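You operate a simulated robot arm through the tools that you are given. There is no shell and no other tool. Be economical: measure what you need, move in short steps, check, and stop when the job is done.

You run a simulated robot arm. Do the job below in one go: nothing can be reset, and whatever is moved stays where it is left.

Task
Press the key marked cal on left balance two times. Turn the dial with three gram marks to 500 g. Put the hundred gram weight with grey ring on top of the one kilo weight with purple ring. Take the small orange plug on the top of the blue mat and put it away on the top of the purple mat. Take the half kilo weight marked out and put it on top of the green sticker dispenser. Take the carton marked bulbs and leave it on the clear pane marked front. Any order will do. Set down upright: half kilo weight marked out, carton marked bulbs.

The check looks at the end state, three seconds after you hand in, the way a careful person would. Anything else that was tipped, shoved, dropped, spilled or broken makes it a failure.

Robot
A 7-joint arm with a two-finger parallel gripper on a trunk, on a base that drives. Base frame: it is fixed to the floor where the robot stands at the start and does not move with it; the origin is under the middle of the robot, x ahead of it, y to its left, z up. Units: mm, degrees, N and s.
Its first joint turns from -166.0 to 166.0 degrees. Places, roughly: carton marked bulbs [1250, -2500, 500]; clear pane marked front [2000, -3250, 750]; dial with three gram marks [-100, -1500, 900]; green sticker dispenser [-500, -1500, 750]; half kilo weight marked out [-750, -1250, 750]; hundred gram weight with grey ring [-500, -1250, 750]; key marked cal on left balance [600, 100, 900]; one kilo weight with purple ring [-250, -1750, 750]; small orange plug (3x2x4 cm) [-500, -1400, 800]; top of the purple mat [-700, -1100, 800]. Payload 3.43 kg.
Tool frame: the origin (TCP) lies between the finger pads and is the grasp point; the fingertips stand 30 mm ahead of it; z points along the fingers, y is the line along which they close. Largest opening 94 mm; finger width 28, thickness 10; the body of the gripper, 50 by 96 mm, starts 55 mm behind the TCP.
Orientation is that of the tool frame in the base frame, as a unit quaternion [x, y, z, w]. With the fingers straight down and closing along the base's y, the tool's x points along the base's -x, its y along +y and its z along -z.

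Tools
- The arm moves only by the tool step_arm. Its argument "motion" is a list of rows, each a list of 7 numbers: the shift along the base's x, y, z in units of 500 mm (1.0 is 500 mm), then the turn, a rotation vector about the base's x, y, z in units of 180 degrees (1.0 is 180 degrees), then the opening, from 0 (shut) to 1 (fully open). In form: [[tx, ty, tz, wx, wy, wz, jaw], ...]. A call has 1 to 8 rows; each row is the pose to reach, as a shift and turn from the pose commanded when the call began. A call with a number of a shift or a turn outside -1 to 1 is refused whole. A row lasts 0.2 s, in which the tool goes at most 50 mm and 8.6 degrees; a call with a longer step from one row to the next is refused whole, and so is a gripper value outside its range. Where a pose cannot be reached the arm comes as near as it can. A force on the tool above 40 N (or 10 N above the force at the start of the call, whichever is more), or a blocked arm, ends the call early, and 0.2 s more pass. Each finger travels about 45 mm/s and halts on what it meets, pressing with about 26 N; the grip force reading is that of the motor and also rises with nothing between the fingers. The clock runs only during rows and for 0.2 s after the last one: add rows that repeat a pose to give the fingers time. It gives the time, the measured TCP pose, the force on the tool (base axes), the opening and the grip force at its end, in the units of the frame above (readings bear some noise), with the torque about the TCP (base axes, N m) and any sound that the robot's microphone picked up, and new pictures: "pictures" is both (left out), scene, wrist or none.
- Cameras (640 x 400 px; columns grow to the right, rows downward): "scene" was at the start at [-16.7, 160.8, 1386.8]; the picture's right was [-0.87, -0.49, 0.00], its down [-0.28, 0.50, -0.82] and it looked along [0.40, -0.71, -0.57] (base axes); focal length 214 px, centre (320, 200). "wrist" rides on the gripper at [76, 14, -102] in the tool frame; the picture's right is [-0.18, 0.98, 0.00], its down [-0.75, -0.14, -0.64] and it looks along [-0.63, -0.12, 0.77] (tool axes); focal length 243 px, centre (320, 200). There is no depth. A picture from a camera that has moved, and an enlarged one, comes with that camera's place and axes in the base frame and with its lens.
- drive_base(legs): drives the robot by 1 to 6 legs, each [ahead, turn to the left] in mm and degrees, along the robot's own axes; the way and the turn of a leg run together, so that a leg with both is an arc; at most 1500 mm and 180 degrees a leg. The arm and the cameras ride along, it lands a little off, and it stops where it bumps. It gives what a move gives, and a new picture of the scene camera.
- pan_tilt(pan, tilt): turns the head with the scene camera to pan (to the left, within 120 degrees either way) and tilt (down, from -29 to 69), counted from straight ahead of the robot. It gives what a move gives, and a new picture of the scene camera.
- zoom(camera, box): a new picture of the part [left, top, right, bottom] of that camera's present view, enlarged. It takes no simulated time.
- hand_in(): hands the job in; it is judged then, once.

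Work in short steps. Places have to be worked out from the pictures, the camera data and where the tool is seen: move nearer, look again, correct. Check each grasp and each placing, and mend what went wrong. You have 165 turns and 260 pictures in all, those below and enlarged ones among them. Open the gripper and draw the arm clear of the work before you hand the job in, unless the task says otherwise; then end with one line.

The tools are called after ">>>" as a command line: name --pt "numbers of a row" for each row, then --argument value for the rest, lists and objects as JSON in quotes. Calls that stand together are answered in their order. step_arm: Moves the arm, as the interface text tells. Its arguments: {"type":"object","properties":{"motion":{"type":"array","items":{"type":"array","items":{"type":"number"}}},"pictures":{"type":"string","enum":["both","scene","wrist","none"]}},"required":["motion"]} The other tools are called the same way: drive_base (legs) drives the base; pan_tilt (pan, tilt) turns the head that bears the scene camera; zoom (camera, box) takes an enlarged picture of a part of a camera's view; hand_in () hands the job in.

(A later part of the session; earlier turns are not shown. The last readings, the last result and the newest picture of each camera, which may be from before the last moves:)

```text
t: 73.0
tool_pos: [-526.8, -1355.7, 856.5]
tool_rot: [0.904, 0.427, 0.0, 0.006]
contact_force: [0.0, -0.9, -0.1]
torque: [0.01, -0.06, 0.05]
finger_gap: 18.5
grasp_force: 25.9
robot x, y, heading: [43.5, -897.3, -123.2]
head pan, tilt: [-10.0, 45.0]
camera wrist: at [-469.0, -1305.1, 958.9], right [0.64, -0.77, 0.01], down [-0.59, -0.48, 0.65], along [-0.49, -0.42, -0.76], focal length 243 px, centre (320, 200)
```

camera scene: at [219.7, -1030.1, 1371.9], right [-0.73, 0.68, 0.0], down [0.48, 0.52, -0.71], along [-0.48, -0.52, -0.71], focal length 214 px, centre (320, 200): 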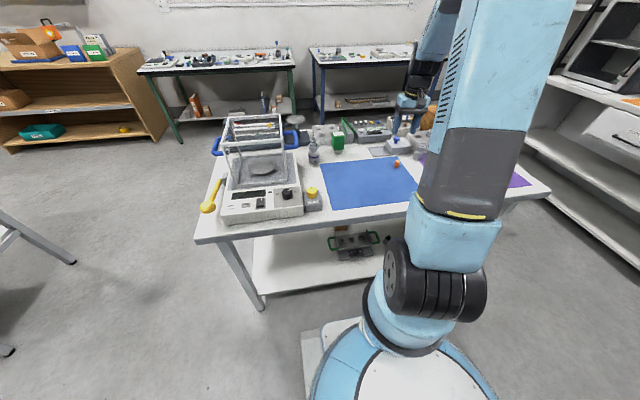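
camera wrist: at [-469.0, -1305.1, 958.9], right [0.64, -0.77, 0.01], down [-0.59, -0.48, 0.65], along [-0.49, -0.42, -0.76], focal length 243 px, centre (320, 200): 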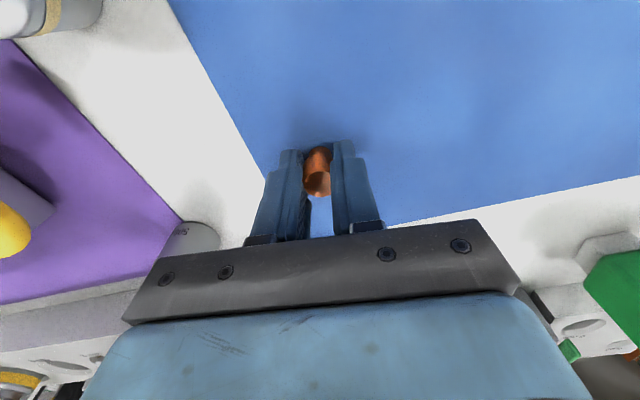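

Plug gripped. Lift and move over toward the purple mat to look for free space.

>>> step_arm --pt "0 0 0.09 0 0 0 0" --pt "0 0 0.18 0 0 0 0" --pt "0 0 0.27 0 0 0 0" --pt "0 0 0.36 0 0 0 0" --pt "0 0.04 0.42 0 0 0 0" --pt "0 0.13 0.42 0 0 0 0" --pt "0 0.22 0.42 0 0 0 0" --pt "0 0.3 0.42 0 0 0 0" --pictures "both"

```text
t: 74.8
tool_pos: [-524.4, -1204.6, 1066.5]
tool_rot: [0.904, 0.428, -0.001, 0.007]
contact_force: [-0.5, -1.2, 0.4]
torque: [0.02, 0.0, 0.03]
finger_gap: 18.5
grasp_force: 26.3
robot x, y, heading: [46.5, -891.9, -123.1]
head pan, tilt: [-10.0, 45.0]
camera scene: at [219.1, -1030.4, 1371.9], right [-0.73, 0.68, 0.0], down [0.48, 0.52, -0.71], along [-0.48, -0.52, -0.71], focal length 214 px, centre (320, 200)
camera wrist: at [-466.5, -1153.9, 1168.8], right [0.64, -0.77, 0.01], down [-0.59, -0.48, 0.65], along [-0.49, -0.42, -0.76], focal length 243 px, centre (320, 200)
```

scene: 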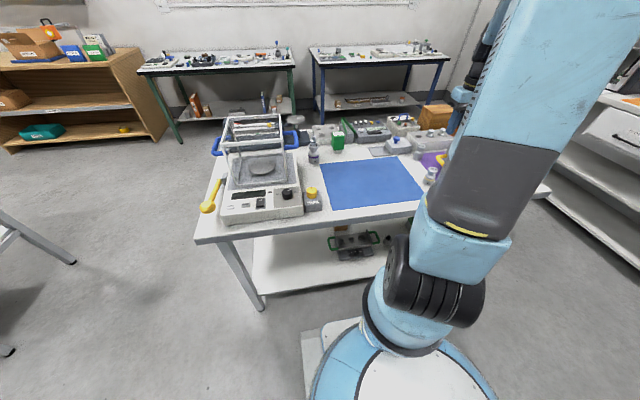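
wrist: 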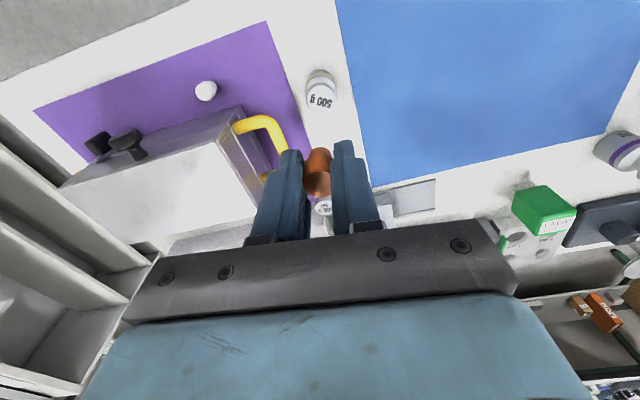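

Free spot on the purple mat's front-left: about (-579,-1128). Zoom to verify surroundings.

>>> zoom --camera "wrist" --box '[80, 10, 340, 170]'

```text
2.46 times, centred on (210, 90) of wrist
camera zoom: at [-466.5, -1153.9, 1168.8], right [0.64, -0.77, 0.01], down [-0.59, -0.48, 0.65], along [-0.49, -0.42, -0.76], focal length 597 px, centre (591, 471)
```

zoom: 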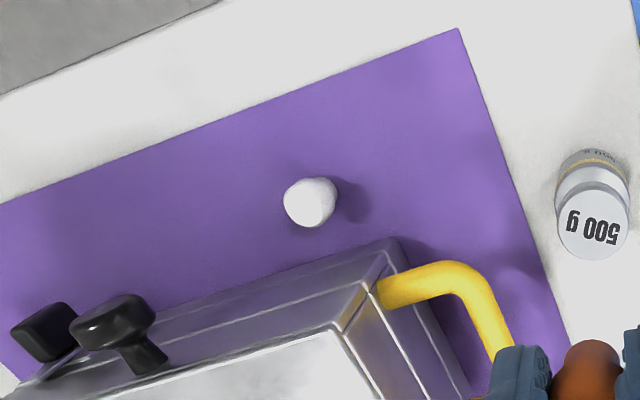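

Spot is clear. Move over it and lower to near release height.

>>> step_arm --pt "-0.055 0.077 0 0 0 0 0" --pt "-0.109 0.153 0 0 0 0 0" --pt "-0.109 0.153 -0.09 0 0 0 0" --pt "-0.109 0.153 -0.18 0 0 0 0" --pt "-0.109 0.153 -0.27 0 0 0 0" --pt "-0.109 0.153 -0.36 0 0 0 0" --pt "-0.109 0.153 -0.4 0 0 0 0" --pictures "wrist"

```text
t: 76.4
tool_pos: [-579.1, -1129.0, 867.5]
tool_rot: [0.904, 0.428, -0.002, 0.007]
contact_force: [-0.1, 0.8, 0.1]
torque: [-0.03, -0.02, 0.01]
finger_gap: 18.7
grasp_force: 26.0
robot x, y, heading: [44.7, -897.1, -123.4]
head pan, tilt: [-10.0, 45.0]
camera wrist: at [-521.2, -1078.6, 968.8], right [0.64, -0.77, 0.01], down [-0.59, -0.48, 0.65], along [-0.49, -0.42, -0.76], focal length 243 px, centre (320, 200)
```

wrist: 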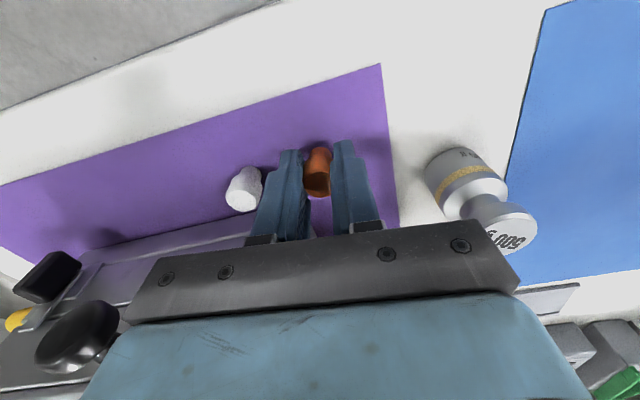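

Lower to contact height and open slightly.

>>> step_arm --pt "0 0 -0.01 0 0 0 0" --pt "0 0 -0.016 0 0 0 0" --pt "0 0 -0.02 0 0 0 0" --pictures "none"

>>> step_arm --pt "0 0 0 0 0 0 0.25" --pt "0 0 0 0 0 0 0.32" --pt "0 0 0 0 0 0 0.32" --pictures "wrist"

```text
t: 77.2
tool_pos: [-580.0, -1128.4, 857.4]
tool_rot: [0.904, 0.427, -0.002, 0.006]
contact_force: [0.3, -0.6, 0.3]
torque: [-0.01, -0.01, 0.0]
finger_gap: 18.3
grasp_force: 25.5
robot x, y, heading: [47.8, -896.6, -123.3]
head pan, tilt: [-10.0, 45.0]
```

```text
t: 78.0
tool_pos: [-581.4, -1129.1, 857.7]
tool_rot: [0.904, 0.428, -0.002, 0.006]
contact_force: [-0.1, -0.2, 0.2]
torque: [0.0, 0.03, -0.01]
finger_gap: 30.0
grasp_force: 0.0
robot x, y, heading: [45.5, -892.4, -123.2]
head pan, tilt: [-10.0, 45.0]
camera wrist: at [-522.7, -1078.2, 959.4], right [0.64, -0.77, 0.01], down [-0.59, -0.48, 0.65], along [-0.49, -0.42, -0.76], focal length 243 px, centre (320, 200)
```

wrist: 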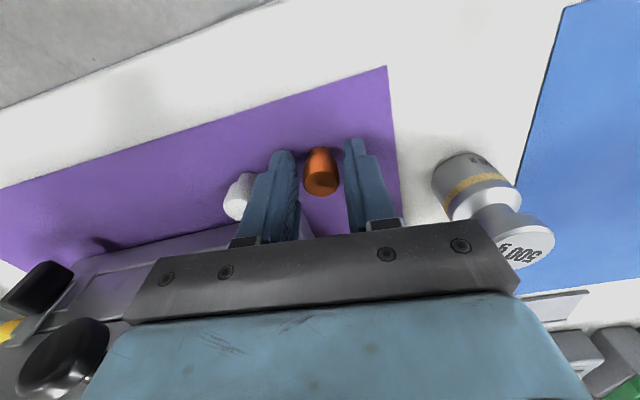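

Plug stands on the purple mat. Lift straight up and check.

>>> step_arm --pt "0 0 0.05 0 0 0 0.32" --pt "0 0 0.12 0 0 0 0.32" --pt "0 0 0.2 0 0 0 0.32" --pt "0 0 0.28 0 0 0 0.6" --pt "0 0 0.36 0 0 0 0.8" --pictures "wrist"

```text
t: 79.2
tool_pos: [-582.4, -1129.0, 1036.5]
tool_rot: [0.904, 0.427, 0.0, 0.006]
contact_force: [0.2, -0.6, 0.1]
torque: [0.01, -0.04, 0.03]
finger_gap: 75.3
grasp_force: 0.0
robot x, y, heading: [46.2, -897.1, -123.3]
head pan, tilt: [-10.0, 45.0]
camera wrist: at [-523.9, -1078.7, 1138.5], right [0.64, -0.77, 0.01], down [-0.59, -0.48, 0.65], along [-0.49, -0.42, -0.76], focal length 243 px, centre (320, 200)
```

wrist: 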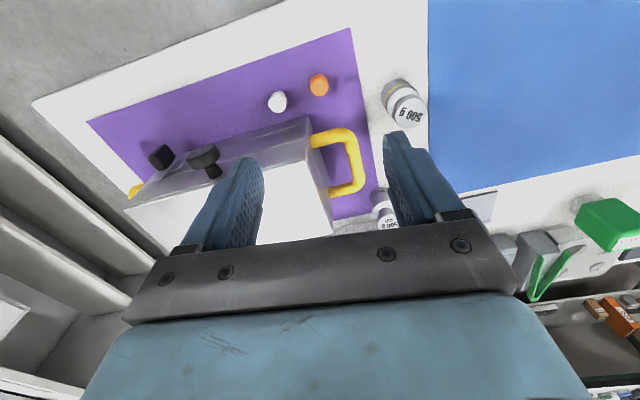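

Plug done. Now the half-kilo OUT weight near (-645,-1320); I move over it to view.

>>> step_arm --pt "-0.01 -0.08 0 0 0 0 0.8" --pt "-0.03 -0.16 0 0 0 0 0.8" --pt "-0.05 -0.24 0 0 0 0 0.8" --pt "-0.07 -0.3 0 0 0 0 0.8" --pt "-0.08 -0.32 0 0 0 0 0.8" --pictures "wrist"

>>> zoom --camera "scene" --box '[380, 130, 440, 180]'

```text
t: 80.4
tool_pos: [-621.3, -1289.1, 1038.1]
tool_rot: [0.904, 0.426, -0.001, 0.006]
contact_force: [-0.3, 0.1, 0.2]
torque: [-0.02, -0.04, 0.0]
finger_gap: 75.2
grasp_force: 0.1
robot x, y, heading: [46.3, -890.9, -123.0]
head pan, tilt: [-10.0, 45.0]
camera wrist: at [-562.6, -1239.2, 1139.5], right [0.64, -0.77, 0.01], down [-0.59, -0.48, 0.65], along [-0.49, -0.42, -0.76], focal length 243 px, centre (320, 200)
```

wrist: 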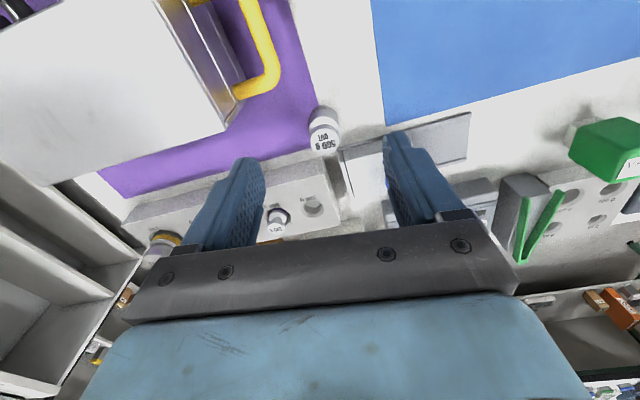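

```text
8.00 times, centred on (410, 155) of scene
camera zoom: at [219.3, -1029.9, 1372.0], right [-0.73, 0.68, 0.0], down [0.48, 0.52, -0.71], along [-0.48, -0.52, -0.71], focal length 1716 px, centre (-400, 560)
```

zoom: 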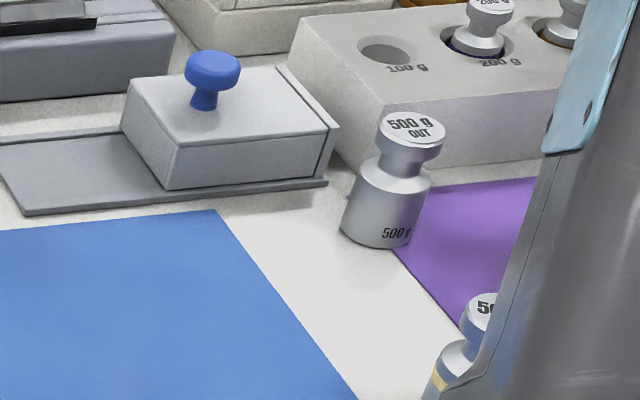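

OUT weight top at ~(-651,-1329,885). Center, descend to z≈935 and check.

>>> step_arm --pt "-0.03 -0.04 -0.04 0 0 0 0.85" --pt "-0.06 -0.08 -0.11 0 0 0 0.85" --pt "-0.06 -0.08 -0.2 0 0 0 0.85" --pictures "wrist"

>>> zoom --camera "scene" --box '[380, 130, 440, 180]'

```text
t: 81.2
tool_pos: [-652.4, -1330.6, 937.8]
tool_rot: [0.904, 0.427, -0.001, 0.006]
contact_force: [0.7, 0.8, 0.8]
torque: [0.0, 0.05, 0.02]
finger_gap: 79.7
grasp_force: 0.1
robot x, y, heading: [45.0, -892.0, -123.1]
head pan, tilt: [-10.0, 45.0]
camera wrist: at [-594.1, -1279.6, 1039.6], right [0.64, -0.77, 0.01], down [-0.59, -0.48, 0.65], along [-0.49, -0.42, -0.76], focal length 243 px, centre (320, 200)
```

wrist: 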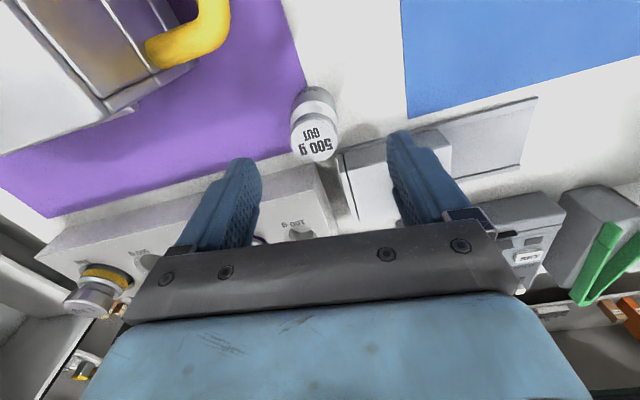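

```text
8.00 times, centred on (410, 155) of scene
camera zoom: at [219.5, -1029.9, 1371.9], right [-0.73, 0.68, 0.0], down [0.48, 0.52, -0.71], along [-0.48, -0.52, -0.71], focal length 1716 px, centre (-400, 560)
```

zoom: 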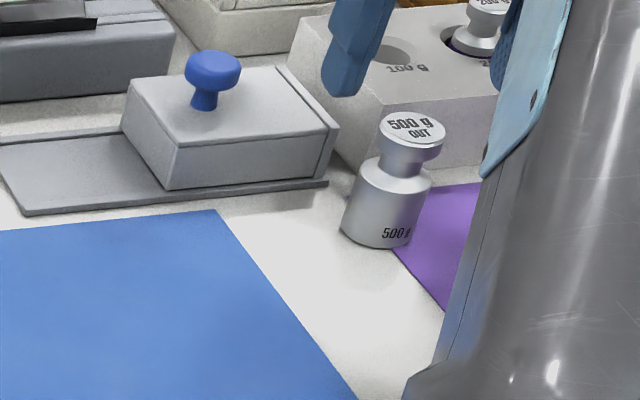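

Good. Descend to z≈862 and grip the weight's body.

>>> step_arm --pt "-0.004 -0.002 -0.06 0 0 0 0.85" --pt "-0.004 -0.002 -0.11 0 0 0 0.85" --pt "-0.004 -0.002 -0.135 0 0 0 0.85" --pt "-0.004 -0.002 -0.152 0 0 0 0.85" --pt "-0.004 -0.002 -0.152 0 0 0 0.85" --pictures "wrist"

```text
t: 82.4
tool_pos: [-654.3, -1329.0, 861.2]
tool_rot: [0.904, 0.428, -0.001, 0.005]
contact_force: [-0.4, 0.5, -0.5]
torque: [0.03, 0.03, 0.02]
finger_gap: 79.9
grasp_force: 0.1
robot x, y, heading: [46.3, -892.5, -123.4]
head pan, tilt: [-10.0, 45.0]
camera wrist: at [-595.8, -1279.9, 963.2], right [0.64, -0.77, 0.01], down [-0.59, -0.48, 0.65], along [-0.49, -0.42, -0.76], focal length 243 px, centre (320, 200)
```

wrist: 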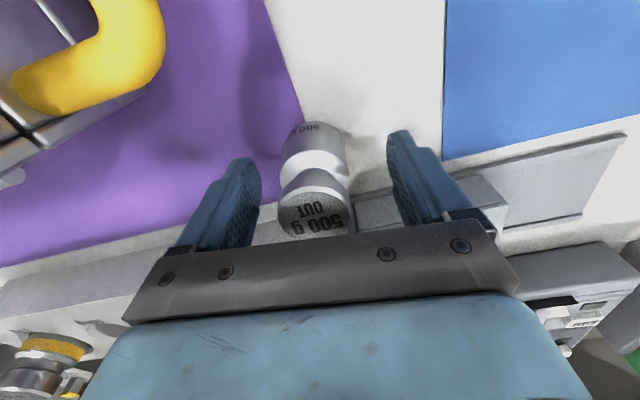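

The weight is between the fingers. Close.

>>> step_arm --pt "0 0 0 0 0 0 0.6" --pt "0 0 0 0 0 0 0.4" --pt "0 0 0 0 0 0 0.2" --pt "0 0 0 0 0 0 0" --pt "0 0 0 0 0 0 0" --pt "0 0 0 0 0 0 0" --pictures "none"

>>> step_arm --pt "0 0 0.04 0 0 0 0" --pt "0 0 0.12 0 0 0 0" --pt "0 0 0.2 0 0 0 0" --pt "0 0 0.29 0 0 0 0" --pt "0 0 0.38 0 0 0 0" --pictures "wrist"

```text
t: 83.8
tool_pos: [-654.8, -1330.4, 861.1]
tool_rot: [0.904, 0.427, -0.001, 0.007]
contact_force: [-2.5, 1.9, 2.4]
torque: [0.2, 0.2, 0.0]
finger_gap: 37.4
grasp_force: 26.2
robot x, y, heading: [47.3, -896.7, -123.2]
head pan, tilt: [-10.0, 45.0]
```

```text
t: 85.0
tool_pos: [-653.9, -1330.0, 1049.4]
tool_rot: [0.904, 0.427, 0.0, 0.007]
contact_force: [-0.2, 0.5, -5.2]
torque: [0.04, -0.03, 0.0]
finger_gap: 37.6
grasp_force: 26.4
robot x, y, heading: [49.1, -896.3, -123.2]
head pan, tilt: [-10.0, 45.0]
camera wrist: at [-594.8, -1278.7, 1151.3], right [0.64, -0.77, 0.01], down [-0.59, -0.48, 0.65], along [-0.49, -0.42, -0.76], focal length 243 px, centre (320, 200)
```

wrist: 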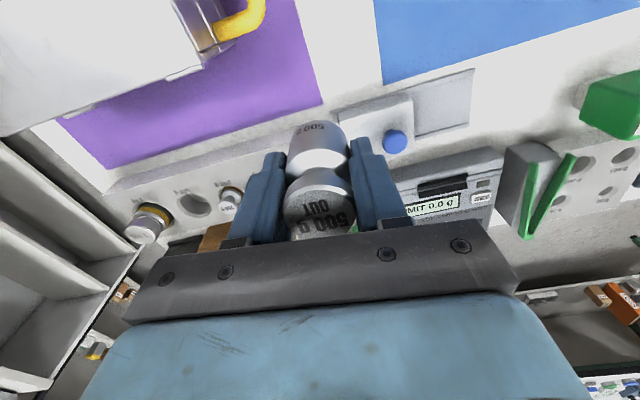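

OUT weight is held upright. Move toward the dispenser near (-431,-1616, top ~911), stopping short to measure.

>>> step_arm --pt "0.05 -0.07 0 0 0 0 0" --pt "0.1 -0.14 0 0 0 0 0" --pt "0.15 -0.21 0 0 0 0 0" --pt "0.2 -0.28 0 0 0 0 0" --pt "0.25 -0.35 0 0 0 0 0" --pt "0.3 -0.42 0 0 0 0 0" --pt "0.35 -0.47 0 0 0 0 0" --pictures "wrist"

>>> zoom --camera "scene" --box '[310, 110, 370, 160]'

```text
t: 86.6
tool_pos: [-478.6, -1565.1, 1051.3]
tool_rot: [0.904, 0.427, -0.001, 0.006]
contact_force: [-2.0, 1.5, -5.0]
torque: [-0.05, -0.01, 0.0]
finger_gap: 37.6
grasp_force: 26.1
robot x, y, heading: [46.0, -893.0, -123.2]
head pan, tilt: [-10.0, 45.0]
camera wrist: at [-420.4, -1516.1, 1154.2], right [0.64, -0.77, 0.01], down [-0.59, -0.48, 0.65], along [-0.49, -0.42, -0.76], focal length 243 px, centre (320, 200)
```

wrist: 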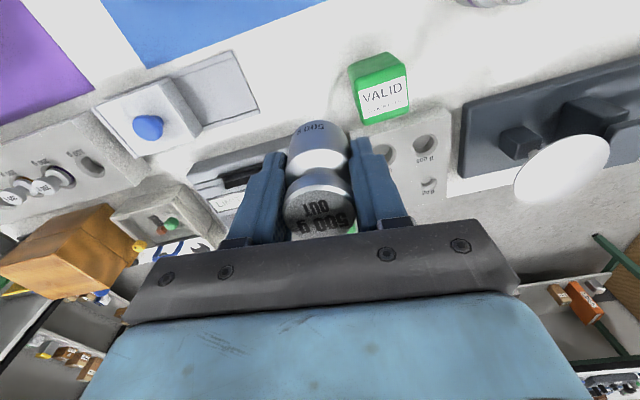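

```text
8.00 times, centred on (340, 135) of scene
camera zoom: at [218.8, -1030.2, 1372.0], right [-0.73, 0.68, 0.0], down [0.48, 0.52, -0.71], along [-0.48, -0.52, -0.71], focal length 1716 px, centre (160, 720)
```

zoom: 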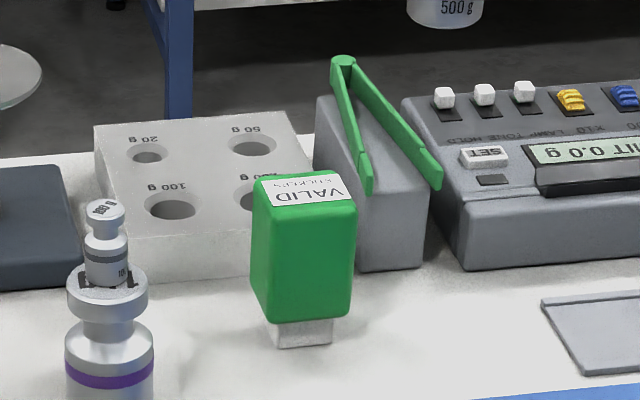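

Zoom on the dispenser top.

>>> zoom --camera "wrist" --box '[330, 30, 430, 140]'

```text
3.64 times, centred on (380, 85) of wrist
camera zoom: at [-420.4, -1516.1, 1154.2], right [0.64, -0.77, 0.01], down [-0.59, -0.48, 0.65], along [-0.49, -0.42, -0.76], focal length 882 px, centre (102, 618)
```

zoom: 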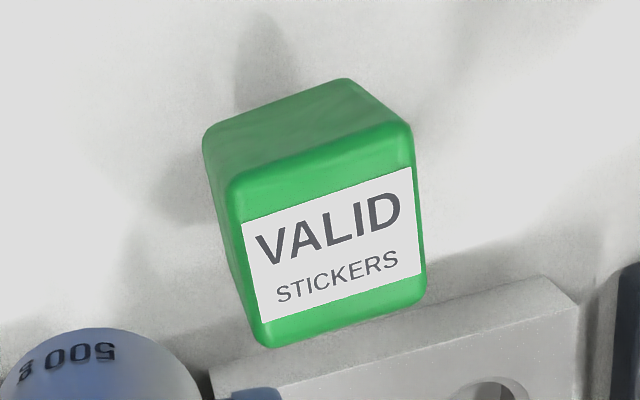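

Dispenser top center ≈ (-437,-1616,905). Move above and lower to ~25 mm clearance.

>>> step_arm --pt "0.042 -0.051 0 0 0 0 0" --pt "0.083 -0.102 -0.02 0 0 0 0" --pt "0.083 -0.102 -0.09 0 0 0 0" --pt "0.083 -0.102 -0.15 0 0 0 0" --pictures "none"

>>> zoom --camera "scene" --box '[310, 110, 370, 160]'

>>> zoom --camera "wrist" --box '[230, 70, 410, 220]'

```text
t: 87.6
tool_pos: [-437.5, -1615.9, 978.5]
tool_rot: [0.904, 0.428, -0.001, 0.005]
contact_force: [0.5, 0.1, -5.0]
torque: [-0.01, -0.02, 0.02]
finger_gap: 37.2
grasp_force: 26.5
robot x, y, heading: [46.5, -894.5, -123.1]
head pan, tilt: [-10.0, 45.0]
```

```text
8.00 times, centred on (340, 135) of scene
camera zoom: at [219.1, -1030.3, 1372.0], right [-0.73, 0.68, 0.0], down [0.48, 0.52, -0.71], along [-0.48, -0.52, -0.71], focal length 1716 px, centre (160, 720)
```

zoom: 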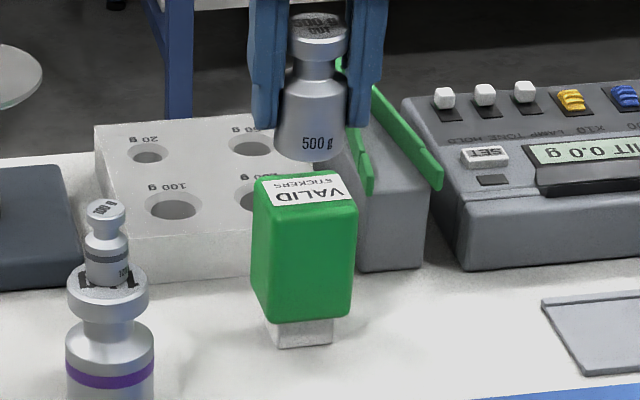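

```text
2.67 times, centred on (320, 145) of wrist
camera zoom: at [-378.4, -1564.6, 1079.8], right [0.64, -0.77, 0.01], down [-0.59, -0.48, 0.65], along [-0.49, -0.42, -0.76], focal length 647 px, centre (320, 347)
```

zoom: 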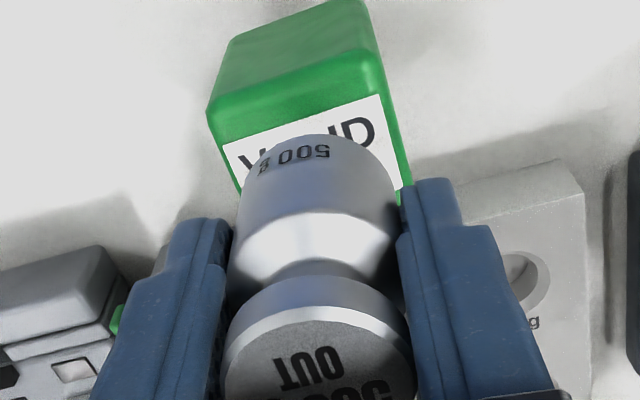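

Alignment within a few mm of the 50 mm top. Lower slowly to contact.

>>> step_arm --pt "0 -0.004 -0.025 0 0 0 0" --pt "0 -0.004 -0.044 0 0 0 0" --pt "0 -0.004 -0.05 0 0 0 0" --pt "0 -0.004 -0.054 0 0 0 0" --pt "0 -0.004 -0.057 0 0 0 0" --pictures "none"

>>> zoom --camera "scene" --box '[310, 110, 370, 160]'

>>> zoom --camera "wrist" --box '[230, 70, 410, 220]'

```text
t: 88.8
tool_pos: [-437.8, -1617.2, 952.2]
tool_rot: [0.904, 0.427, -0.004, 0.008]
contact_force: [-1.6, 0.4, 35.5]
torque: [0.52, 0.18, -0.02]
finger_gap: 37.3
grasp_force: 25.9
robot x, y, heading: [47.0, -896.4, -123.1]
head pan, tilt: [-10.0, 45.0]
```

```text
8.00 times, centred on (340, 135) of scene
camera zoom: at [220.1, -1028.8, 1372.0], right [-0.73, 0.68, 0.0], down [0.48, 0.52, -0.71], along [-0.48, -0.52, -0.71], focal length 1716 px, centre (160, 720)
```

zoom: 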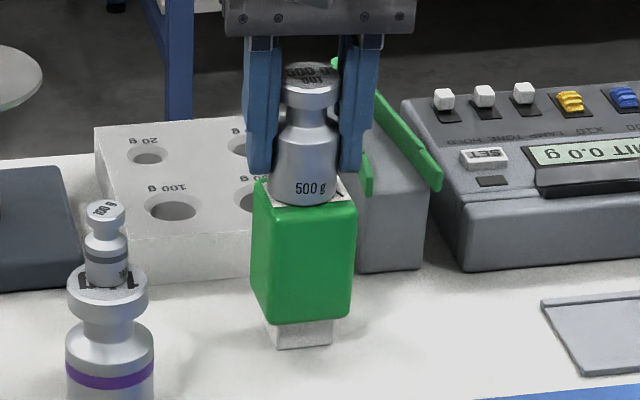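

```text
2.67 times, centred on (320, 145) of wrist
camera zoom: at [-378.1, -1566.6, 1053.1], right [0.64, -0.77, 0.01], down [-0.59, -0.48, 0.65], along [-0.49, -0.43, -0.76], focal length 647 px, centre (320, 347)
```

zoom: 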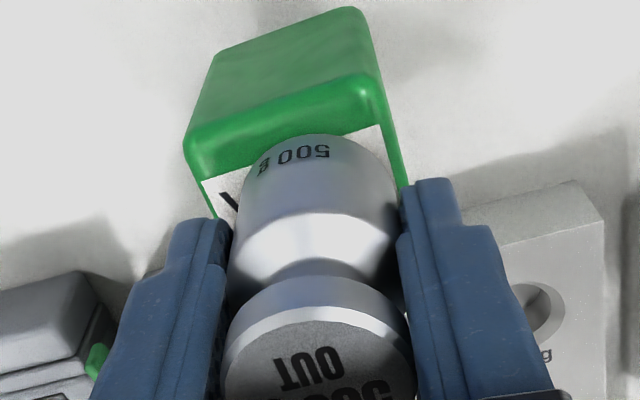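

Contact made (35 N). I back off 2 mm to unload before opening.

>>> step_arm --pt "0 0 0.003 0 0 0 0" --pt "0 0 0.004 0 0 0 0" --pictures "none"

```text
t: 89.4
tool_pos: [-437.2, -1618.1, 952.3]
tool_rot: [0.904, 0.427, -0.003, 0.006]
contact_force: [-6.2, -5.8, 32.9]
torque: [-0.09, 0.39, -0.06]
finger_gap: 37.2
grasp_force: 25.7
robot x, y, heading: [47.1, -895.1, -123.0]
head pan, tilt: [-10.0, 45.0]
```

>>> step_arm --pt "0 0 0.003 0 0 0 0" --pt "0 0 0.005 0 0 0 0" --pictures "none"

```text
t: 90.0
tool_pos: [-435.8, -1617.8, 950.6]
tool_rot: [0.904, 0.427, 0.0, 0.005]
contact_force: [-4.7, -5.5, 17.4]
torque: [-0.32, 0.37, 0.02]
finger_gap: 37.8
grasp_force: 25.6
robot x, y, heading: [41.8, -897.7, -123.0]
head pan, tilt: [-10.0, 45.0]
```

The force fell to 17 N; raise 1 mm more, then open slowly.

>>> step_arm --pt "0 0 0.003 0 0 0 0" --pt "0 0 0.003 0 0 0 0" --pictures "none"

>>> zoom --camera "scene" --box '[310, 110, 370, 160]'

```text
t: 90.6
tool_pos: [-436.7, -1617.3, 952.6]
tool_rot: [0.904, 0.427, 0.001, 0.006]
contact_force: [-0.2, -0.9, -4.8]
torque: [-0.03, -0.03, 0.05]
finger_gap: 37.4
grasp_force: 25.5
robot x, y, heading: [45.2, -896.4, -123.2]
head pan, tilt: [-10.0, 45.0]
```

```text
8.00 times, centred on (340, 135) of scene
camera zoom: at [219.0, -1030.5, 1371.9], right [-0.73, 0.68, 0.0], down [0.48, 0.52, -0.71], along [-0.48, -0.52, -0.71], focal length 1716 px, centre (160, 720)
```

zoom: 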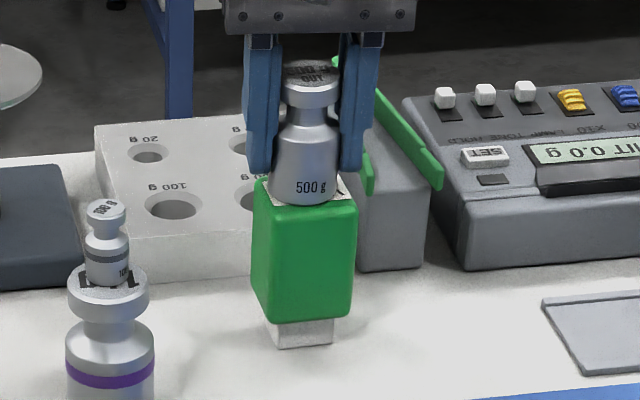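

It is just lifted free (−5 N). Lower 1.5 mm and open.

>>> step_arm --pt "0 0 -0.002 0 0 0 0" --pt "0 0 -0.003 0 0 0 0" --pt "0 0 -0.003 0 0 0 0.41" --pt "0 0 -0.003 0 0 0 0.46" --pt "0 0 -0.003 0 0 0 0.55" --pictures "none"

>>> zoom --camera "scene" --box '[310, 110, 370, 160]'

>>> zoom --camera "wrist" --box '[230, 70, 410, 220]'

```text
t: 91.8
tool_pos: [-436.2, -1617.2, 952.0]
tool_rot: [0.904, 0.427, 0.0, 0.007]
contact_force: [0.4, -0.4, 0.2]
torque: [0.02, 0.03, 0.01]
finger_gap: 51.9
grasp_force: 0.1
robot x, y, heading: [48.0, -892.9, -123.3]
head pan, tilt: [-10.0, 45.0]
```

```text
8.00 times, centred on (340, 135) of scene
camera zoom: at [219.1, -1030.2, 1372.0], right [-0.73, 0.68, 0.0], down [0.48, 0.52, -0.71], along [-0.48, -0.52, -0.71], focal length 1716 px, centre (160, 720)
```

zoom: 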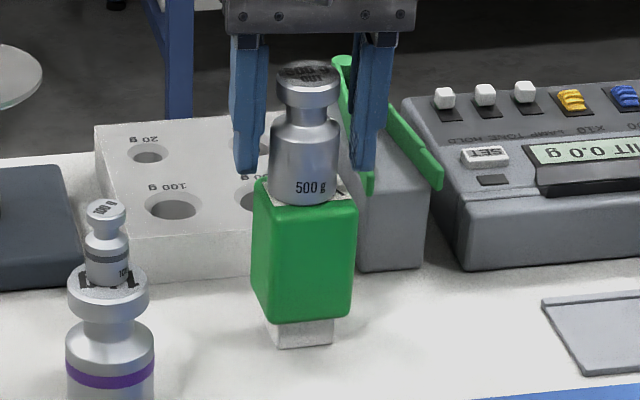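

```text
2.67 times, centred on (320, 145) of wrist
camera zoom: at [-378.2, -1567.0, 1053.8], right [0.64, -0.77, 0.01], down [-0.59, -0.48, 0.65], along [-0.49, -0.42, -0.76], focal length 647 px, centre (320, 347)
```

zoom: 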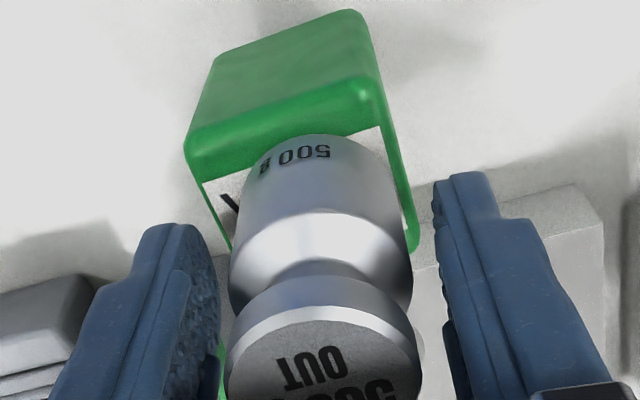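

Stands well. Lift straight up and pull back toward the robot.

>>> step_arm --pt "0 0 0.05 0 0 0 0.6" --pt "0 0 0.14 0 0 0 0.6" --pt "0 0 0.23 0 0 0 0.6" --pt "0 0 0.32 0 0 0 0.6" --pt "0.02 0.03 0.39 0 0 0 0.6" --pt "0.07 0.1 0.39 0 0 0 0.6" --pt "0.12 0.17 0.39 0 0 0 0.6" --pt "0.17 0.24 0.39 0 0 0 0.6" --pictures "none"

>>> step_arm --pt "0 0.08 0.02 0 0 0 0.6" --pt "0 0.16 0.04 0 0 0 0.6" --pt "0 0.24 0.06 0 0 0 0.6" --pt "0 0.32 0.06 0 0 0 0.6" --pt "0 0.36 0.06 0 0 0 0.6" --pictures "both"

>>> pan_tilt --pan 70 --tilt 25

```text
t: 93.6
tool_pos: [-351.2, -1499.1, 1143.5]
tool_rot: [0.904, 0.428, -0.001, 0.007]
contact_force: [-1.3, -0.2, -0.4]
torque: [0.04, -0.02, 0.02]
finger_gap: 56.4
grasp_force: 0.0
robot x, y, heading: [44.0, -894.2, -123.1]
head pan, tilt: [-10.0, 45.0]
```

```text
t: 94.8
tool_pos: [-353.1, -1317.8, 1177.6]
tool_rot: [0.904, 0.427, -0.001, 0.007]
contact_force: [-1.2, -0.7, -0.2]
torque: [0.05, -0.02, 0.01]
finger_gap: 56.3
grasp_force: 0.1
robot x, y, heading: [46.2, -895.4, -123.1]
head pan, tilt: [-10.0, 45.0]
camera scene: at [219.3, -1030.1, 1371.9], right [-0.73, 0.68, 0.0], down [0.48, 0.52, -0.71], along [-0.48, -0.52, -0.71], focal length 214 px, centre (320, 200)
camera wrist: at [-294.2, -1268.2, 1279.2], right [0.64, -0.77, 0.01], down [-0.59, -0.48, 0.65], along [-0.49, -0.42, -0.76], focal length 243 px, centre (320, 200)
```

scene: 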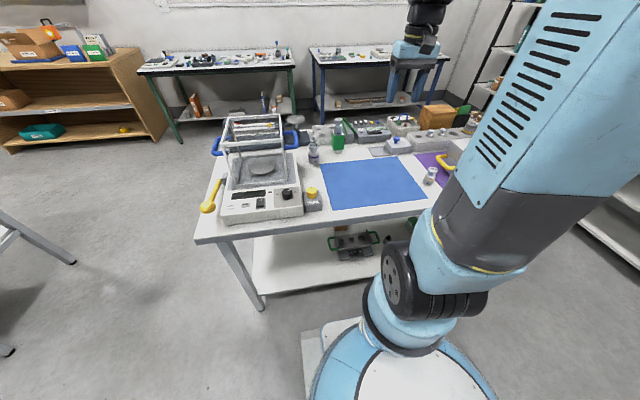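
wrist: 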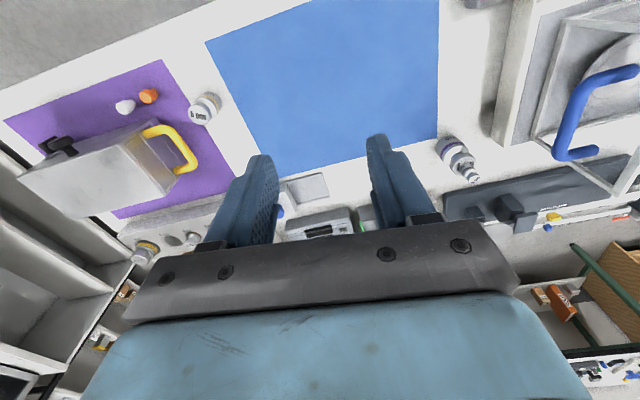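

```text
t: 96.4
tool_pos: [-351.9, -1319.6, 1178.5]
tool_rot: [0.904, 0.428, -0.002, 0.007]
contact_force: [0.0, 0.2, -0.5]
torque: [0.0, -0.02, -0.02]
finger_gap: 56.4
grasp_force: 0.1
robot x, y, heading: [42.8, -894.4, -123.3]
head pan, tilt: [70.0, 25.0]
camera scene: at [330.2, -1044.4, 1402.5], right [-0.8, -0.6, 0.0], down [-0.25, 0.34, -0.91], along [0.54, -0.73, -0.42], focal length 214 px, centre (320, 200)
```

scene: 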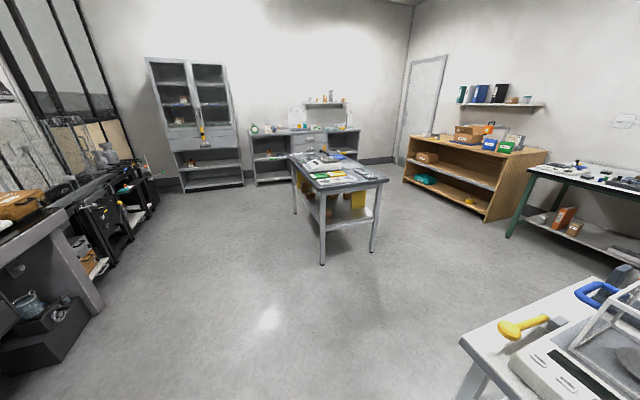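

The middle table lies around there. Zoom in on it.

>>> zoom --camera "scene" --box '[270, 130, 400, 270]'

>>> zoom --camera "scene" --box '[230, 85, 370, 195]'

```text
2.86 times, centred on (335, 200) of scene
camera zoom: at [330.2, -1044.4, 1402.5], right [-0.8, -0.6, 0.0], down [-0.25, 0.34, -0.91], along [0.54, -0.73, -0.42], focal length 613 px, centre (277, 200)
```

zoom: 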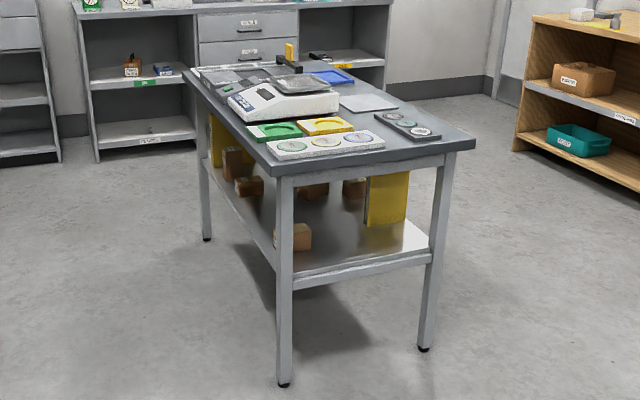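

```text
3.64 times, centred on (300, 140) of scene
camera zoom: at [330.2, -1044.4, 1402.5], right [-0.8, -0.6, 0.0], down [-0.25, 0.34, -0.91], along [0.54, -0.73, -0.42], focal length 780 px, centre (393, 418)
```

zoom: 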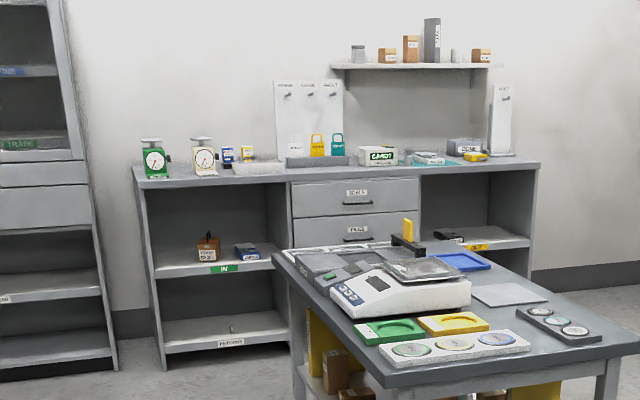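

The cartons are on the lower shelf of the middle table, whose near corner is at about (1309,-2399). I back off from the work table, turn left and drive toward it.

>>> drive_base --legs '[[-320, 0], [0, 65], [900, 0]]'

>>> pan_tilt --pan 10 --tilt 35

```text
t: 101.6
tool_pos: [418.4, -1176.9, 1179.4]
tool_rot: [0.551, 0.835, 0.002, 0.007]
contact_force: [0.4, 0.4, 0.3]
torque: [0.01, -0.02, 0.01]
finger_gap: 56.5
grasp_force: 0.0
robot x, y, heading: [165.4, -658.6, -58.6]
head pan, tilt: [70.0, 25.0]
stopped in leg 2: the robot was blocked; the commanded pose is now the measured one
camera scene: at [425.9, -464.7, 1402.6], right [0.2, -0.98, 0.0], down [-0.41, -0.08, -0.91], along [0.89, 0.18, -0.42], focal length 214 px, centre (320, 200)
```

scene: 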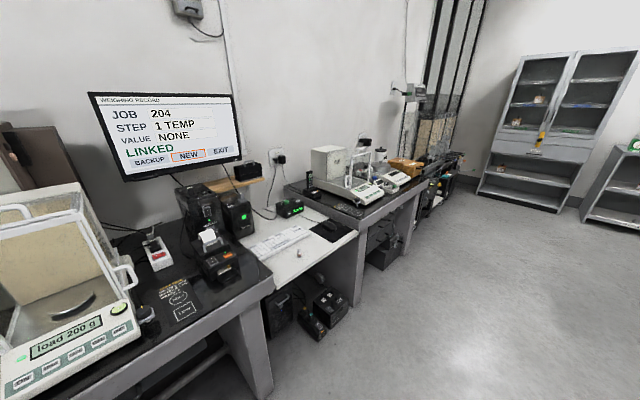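

```text
t: 102.9
tool_pos: [418.7, -1176.1, 1178.6]
tool_rot: [0.55, 0.835, 0.003, 0.007]
contact_force: [-0.2, 0.7, -0.9]
torque: [0.03, 0.05, 0.0]
finger_gap: 56.4
grasp_force: 0.0
robot x, y, heading: [165.5, -658.6, -58.4]
head pan, tilt: [10.0, 35.0]
camera scene: at [394.3, -548.8, 1386.8], right [-0.75, -0.66, 0.0], down [-0.38, 0.43, -0.82], along [0.54, -0.61, -0.57], focal length 214 px, centre (320, 200)
```

scene: 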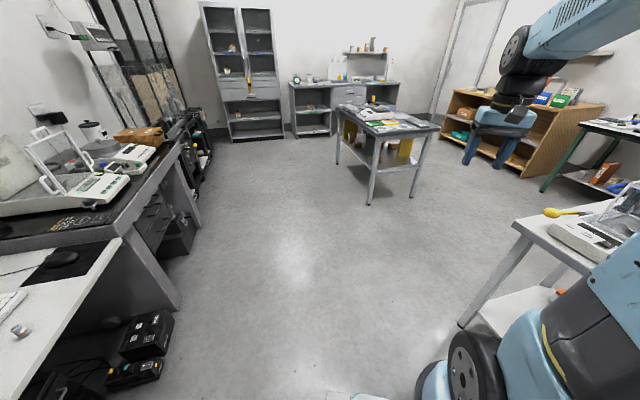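

Drive on toward the middle table, aiming slightly left to keep clear of the work table.

>>> drive_base --legs '[[0, 6], [850, 0]]'

>>> zoom --camera "scene" --box '[280, 80, 480, 240]'

```text
t: 108.0
tool_pos: [987.4, -1806.0, 1179.4]
tool_rot: [0.503, 0.864, 0.002, 0.007]
contact_force: [-0.3, 0.1, -0.2]
torque: [0.0, 0.03, -0.02]
finger_gap: 56.6
grasp_force: 0.0
robot x, y, heading: [677.8, -1319.8, -51.8]
head pan, tilt: [10.0, 35.0]
camera scene: at [890.1, -1186.0, 1386.8], right [-0.67, -0.75, 0.0], down [-0.43, 0.38, -0.82], along [0.61, -0.55, -0.57], focal length 214 px, centre (320, 200)
```

scene: 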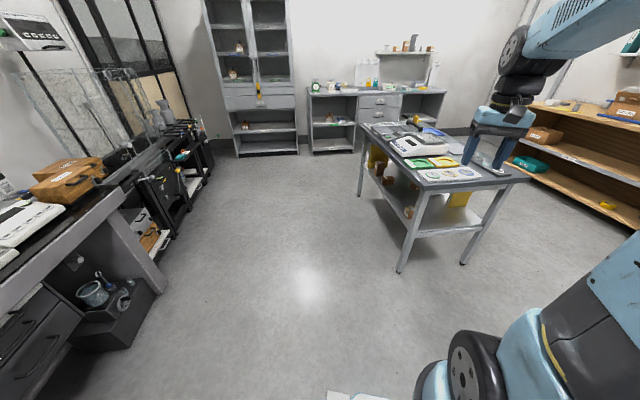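

```text
2.50 times, centred on (380, 160) of scene
camera zoom: at [890.1, -1186.0, 1386.8], right [-0.67, -0.75, 0.0], down [-0.43, 0.38, -0.82], along [0.61, -0.55, -0.57], focal length 536 px, centre (170, 300)
```

zoom: 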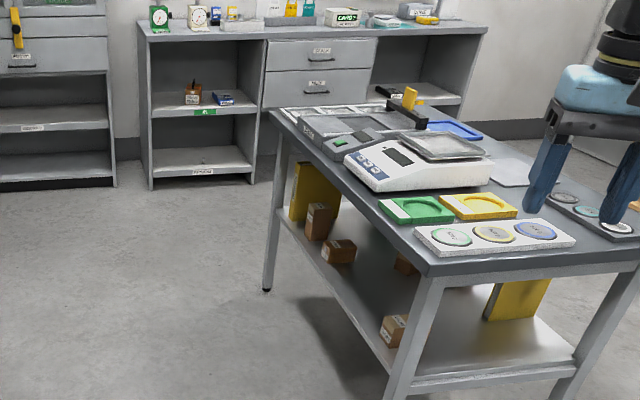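

Zoom on the cartons and on the panes at the far end.

>>> zoom --camera "scene" --box '[370, 160, 430, 230]'

>>> zoom --camera "scene" --box '[355, 105, 465, 175]'

```text
5.71 times, centred on (400, 195) of scene
camera zoom: at [890.1, -1186.0, 1386.8], right [-0.67, -0.75, 0.0], down [-0.43, 0.38, -0.82], along [0.61, -0.55, -0.57], focal length 1226 px, centre (-137, 229)
```

zoom: 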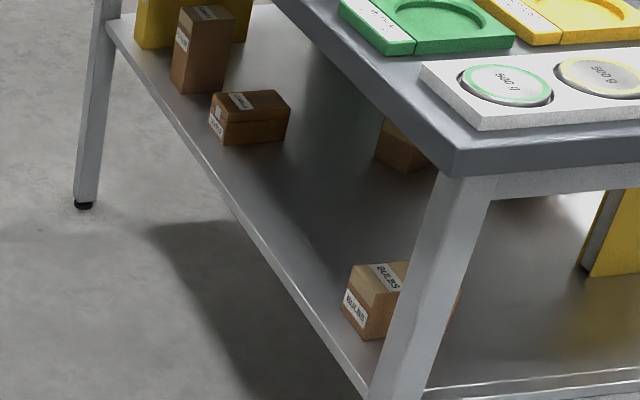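

```text
5.71 times, centred on (410, 140) of scene
camera zoom: at [890.1, -1186.0, 1386.8], right [-0.67, -0.75, 0.0], down [-0.43, 0.38, -0.82], along [0.61, -0.55, -0.57], focal length 1226 px, centre (-194, 543)
```

zoom: 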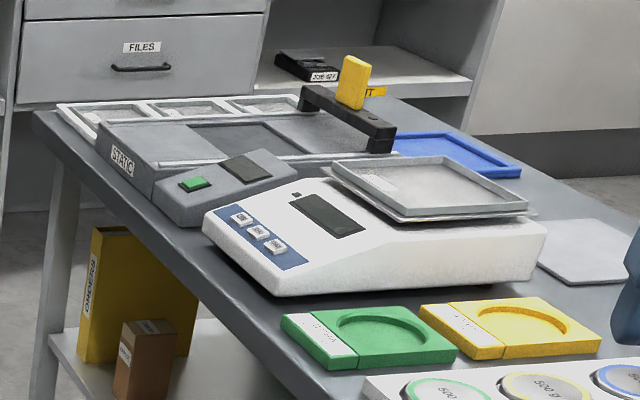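

BULBS is on the shelf next to the near leg at about (1345,-2462), shelf z≈415. I drive round to the long side of the table to face it squarely.

>>> drive_base --legs '[[0, 26.5], [1180, 0], [0, -97]]'

>>> pan_tilt --pan -10 --tilt 45

```text
t: 118.6
tool_pos: [1600.3, -2399.2, 1180.4]
tool_rot: [0.794, 0.607, 0.0, 0.006]
contact_force: [-0.4, -0.1, 1.2]
torque: [0.05, 0.0, -0.01]
finger_gap: 56.5
grasp_force: 0.0
robot x, y, heading: [1792.5, -1838.5, -98.6]
head pan, tilt: [10.0, 35.0]
stopped in leg 3: the robot was blocked; the commanded pose is now the measured one
camera scene: at [2032.7, -1901.5, 1386.7], right [-1.0, -0.02, 0.0], down [-0.01, 0.57, -0.82], along [0.02, -0.82, -0.57], focal length 214 px, centre (320, 200)
```

scene: 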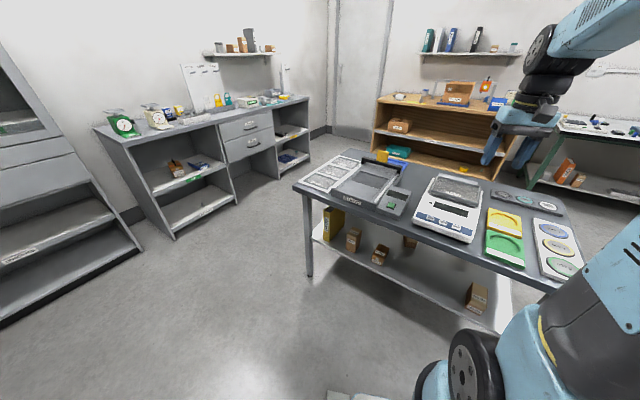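

```text
t: 119.4
tool_pos: [1599.8, -2397.0, 1180.2]
tool_rot: [0.795, 0.607, 0.0, 0.007]
contact_force: [0.0, -0.2, 0.6]
torque: [0.01, -0.01, 0.01]
finger_gap: 56.2
grasp_force: 0.2
robot x, y, heading: [1790.8, -1840.2, -98.6]
head pan, tilt: [-10.0, 45.0]
camera scene: at [2004.3, -1890.4, 1372.0], right [-0.95, 0.32, 0.0], down [0.23, 0.67, -0.71], along [-0.23, -0.67, -0.71], focal length 214 px, centre (320, 200)
```

scene: 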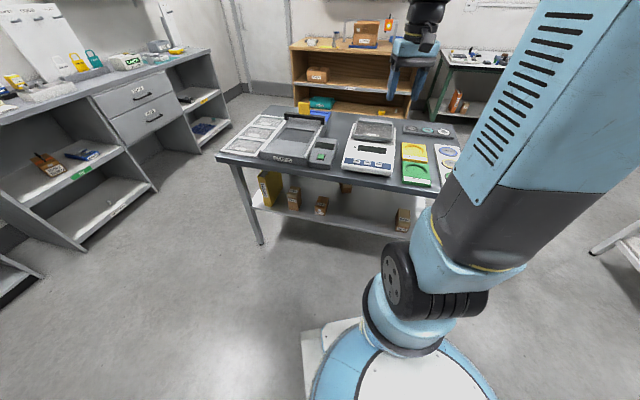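

It stopped at −98.6°. Try the remaining turn.

>>> drive_base --legs '[[0, -24]]'

>>> zoom --camera "scene" --box '[200, 90, 480, 260]'

```text
t: 121.2
tool_pos: [1388.2, -2273.1, 1180.2]
tool_rot: [0.903, 0.43, -0.001, 0.006]
contact_force: [0.7, 0.2, -0.1]
torque: [-0.01, 0.03, 0.0]
finger_gap: 56.5
grasp_force: 0.2
robot x, y, heading: [1806.9, -1855.5, -122.4]
head pan, tilt: [-10.0, 45.0]
camera scene: at [1985.9, -1987.0, 1372.0], right [-0.74, 0.67, 0.0], down [0.48, 0.52, -0.71], along [-0.47, -0.52, -0.71], focal length 214 px, centre (320, 200)
```

scene: 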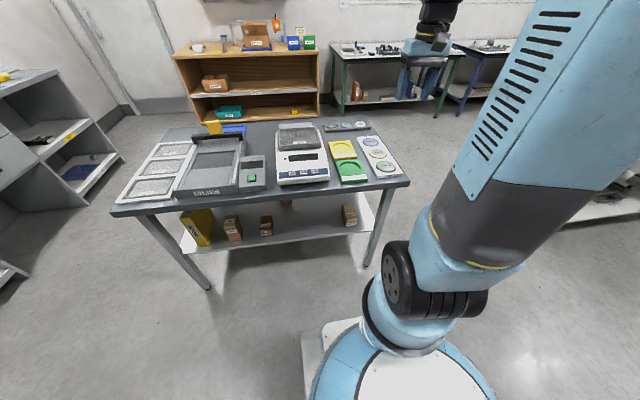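

```text
2.29 times, centred on (340, 175) of scene
camera zoom: at [1985.9, -1987.0, 1372.0], right [-0.74, 0.67, 0.0], down [0.48, 0.52, -0.71], along [-0.47, -0.52, -0.71], focal length 490 px, centre (274, 257)
```

zoom: 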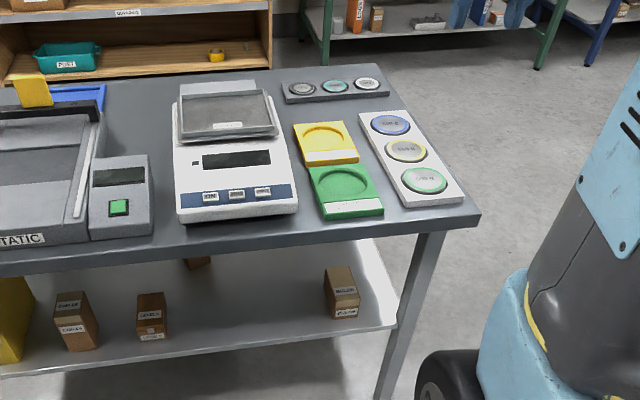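

Squarely facing now. Zoom on the framed panes at the left and on the carton.

>>> zoom --camera "scene" --box '[110, 125, 210, 215]'

>>> zoom --camera "scene" --box '[325, 190, 385, 250]'

```text
4.44 times, centred on (160, 170) of scene
camera zoom: at [1985.9, -1987.0, 1372.0], right [-0.74, 0.67, 0.0], down [0.48, 0.52, -0.71], along [-0.47, -0.52, -0.71], focal length 953 px, centre (1031, 333)
```

zoom: 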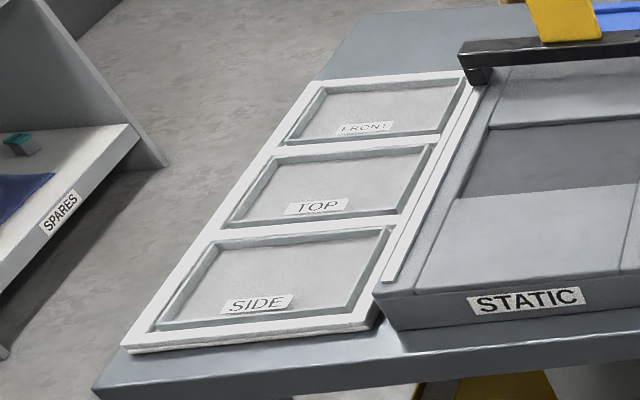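

```text
6.67 times, centred on (355, 220) of scene
camera zoom: at [1985.9, -1987.0, 1372.0], right [-0.74, 0.67, 0.0], down [0.48, 0.52, -0.71], along [-0.47, -0.52, -0.71], focal length 1430 px, centre (87, 67)
```

zoom: 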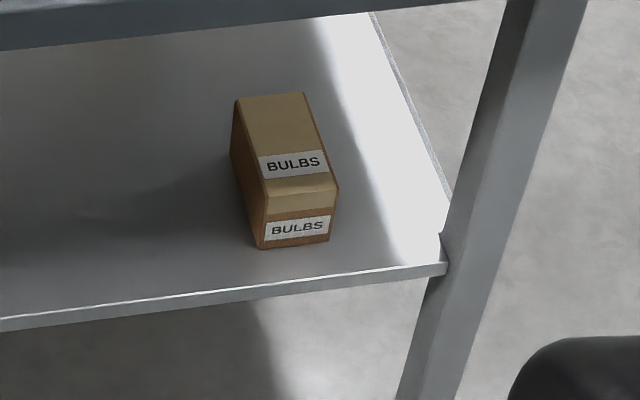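

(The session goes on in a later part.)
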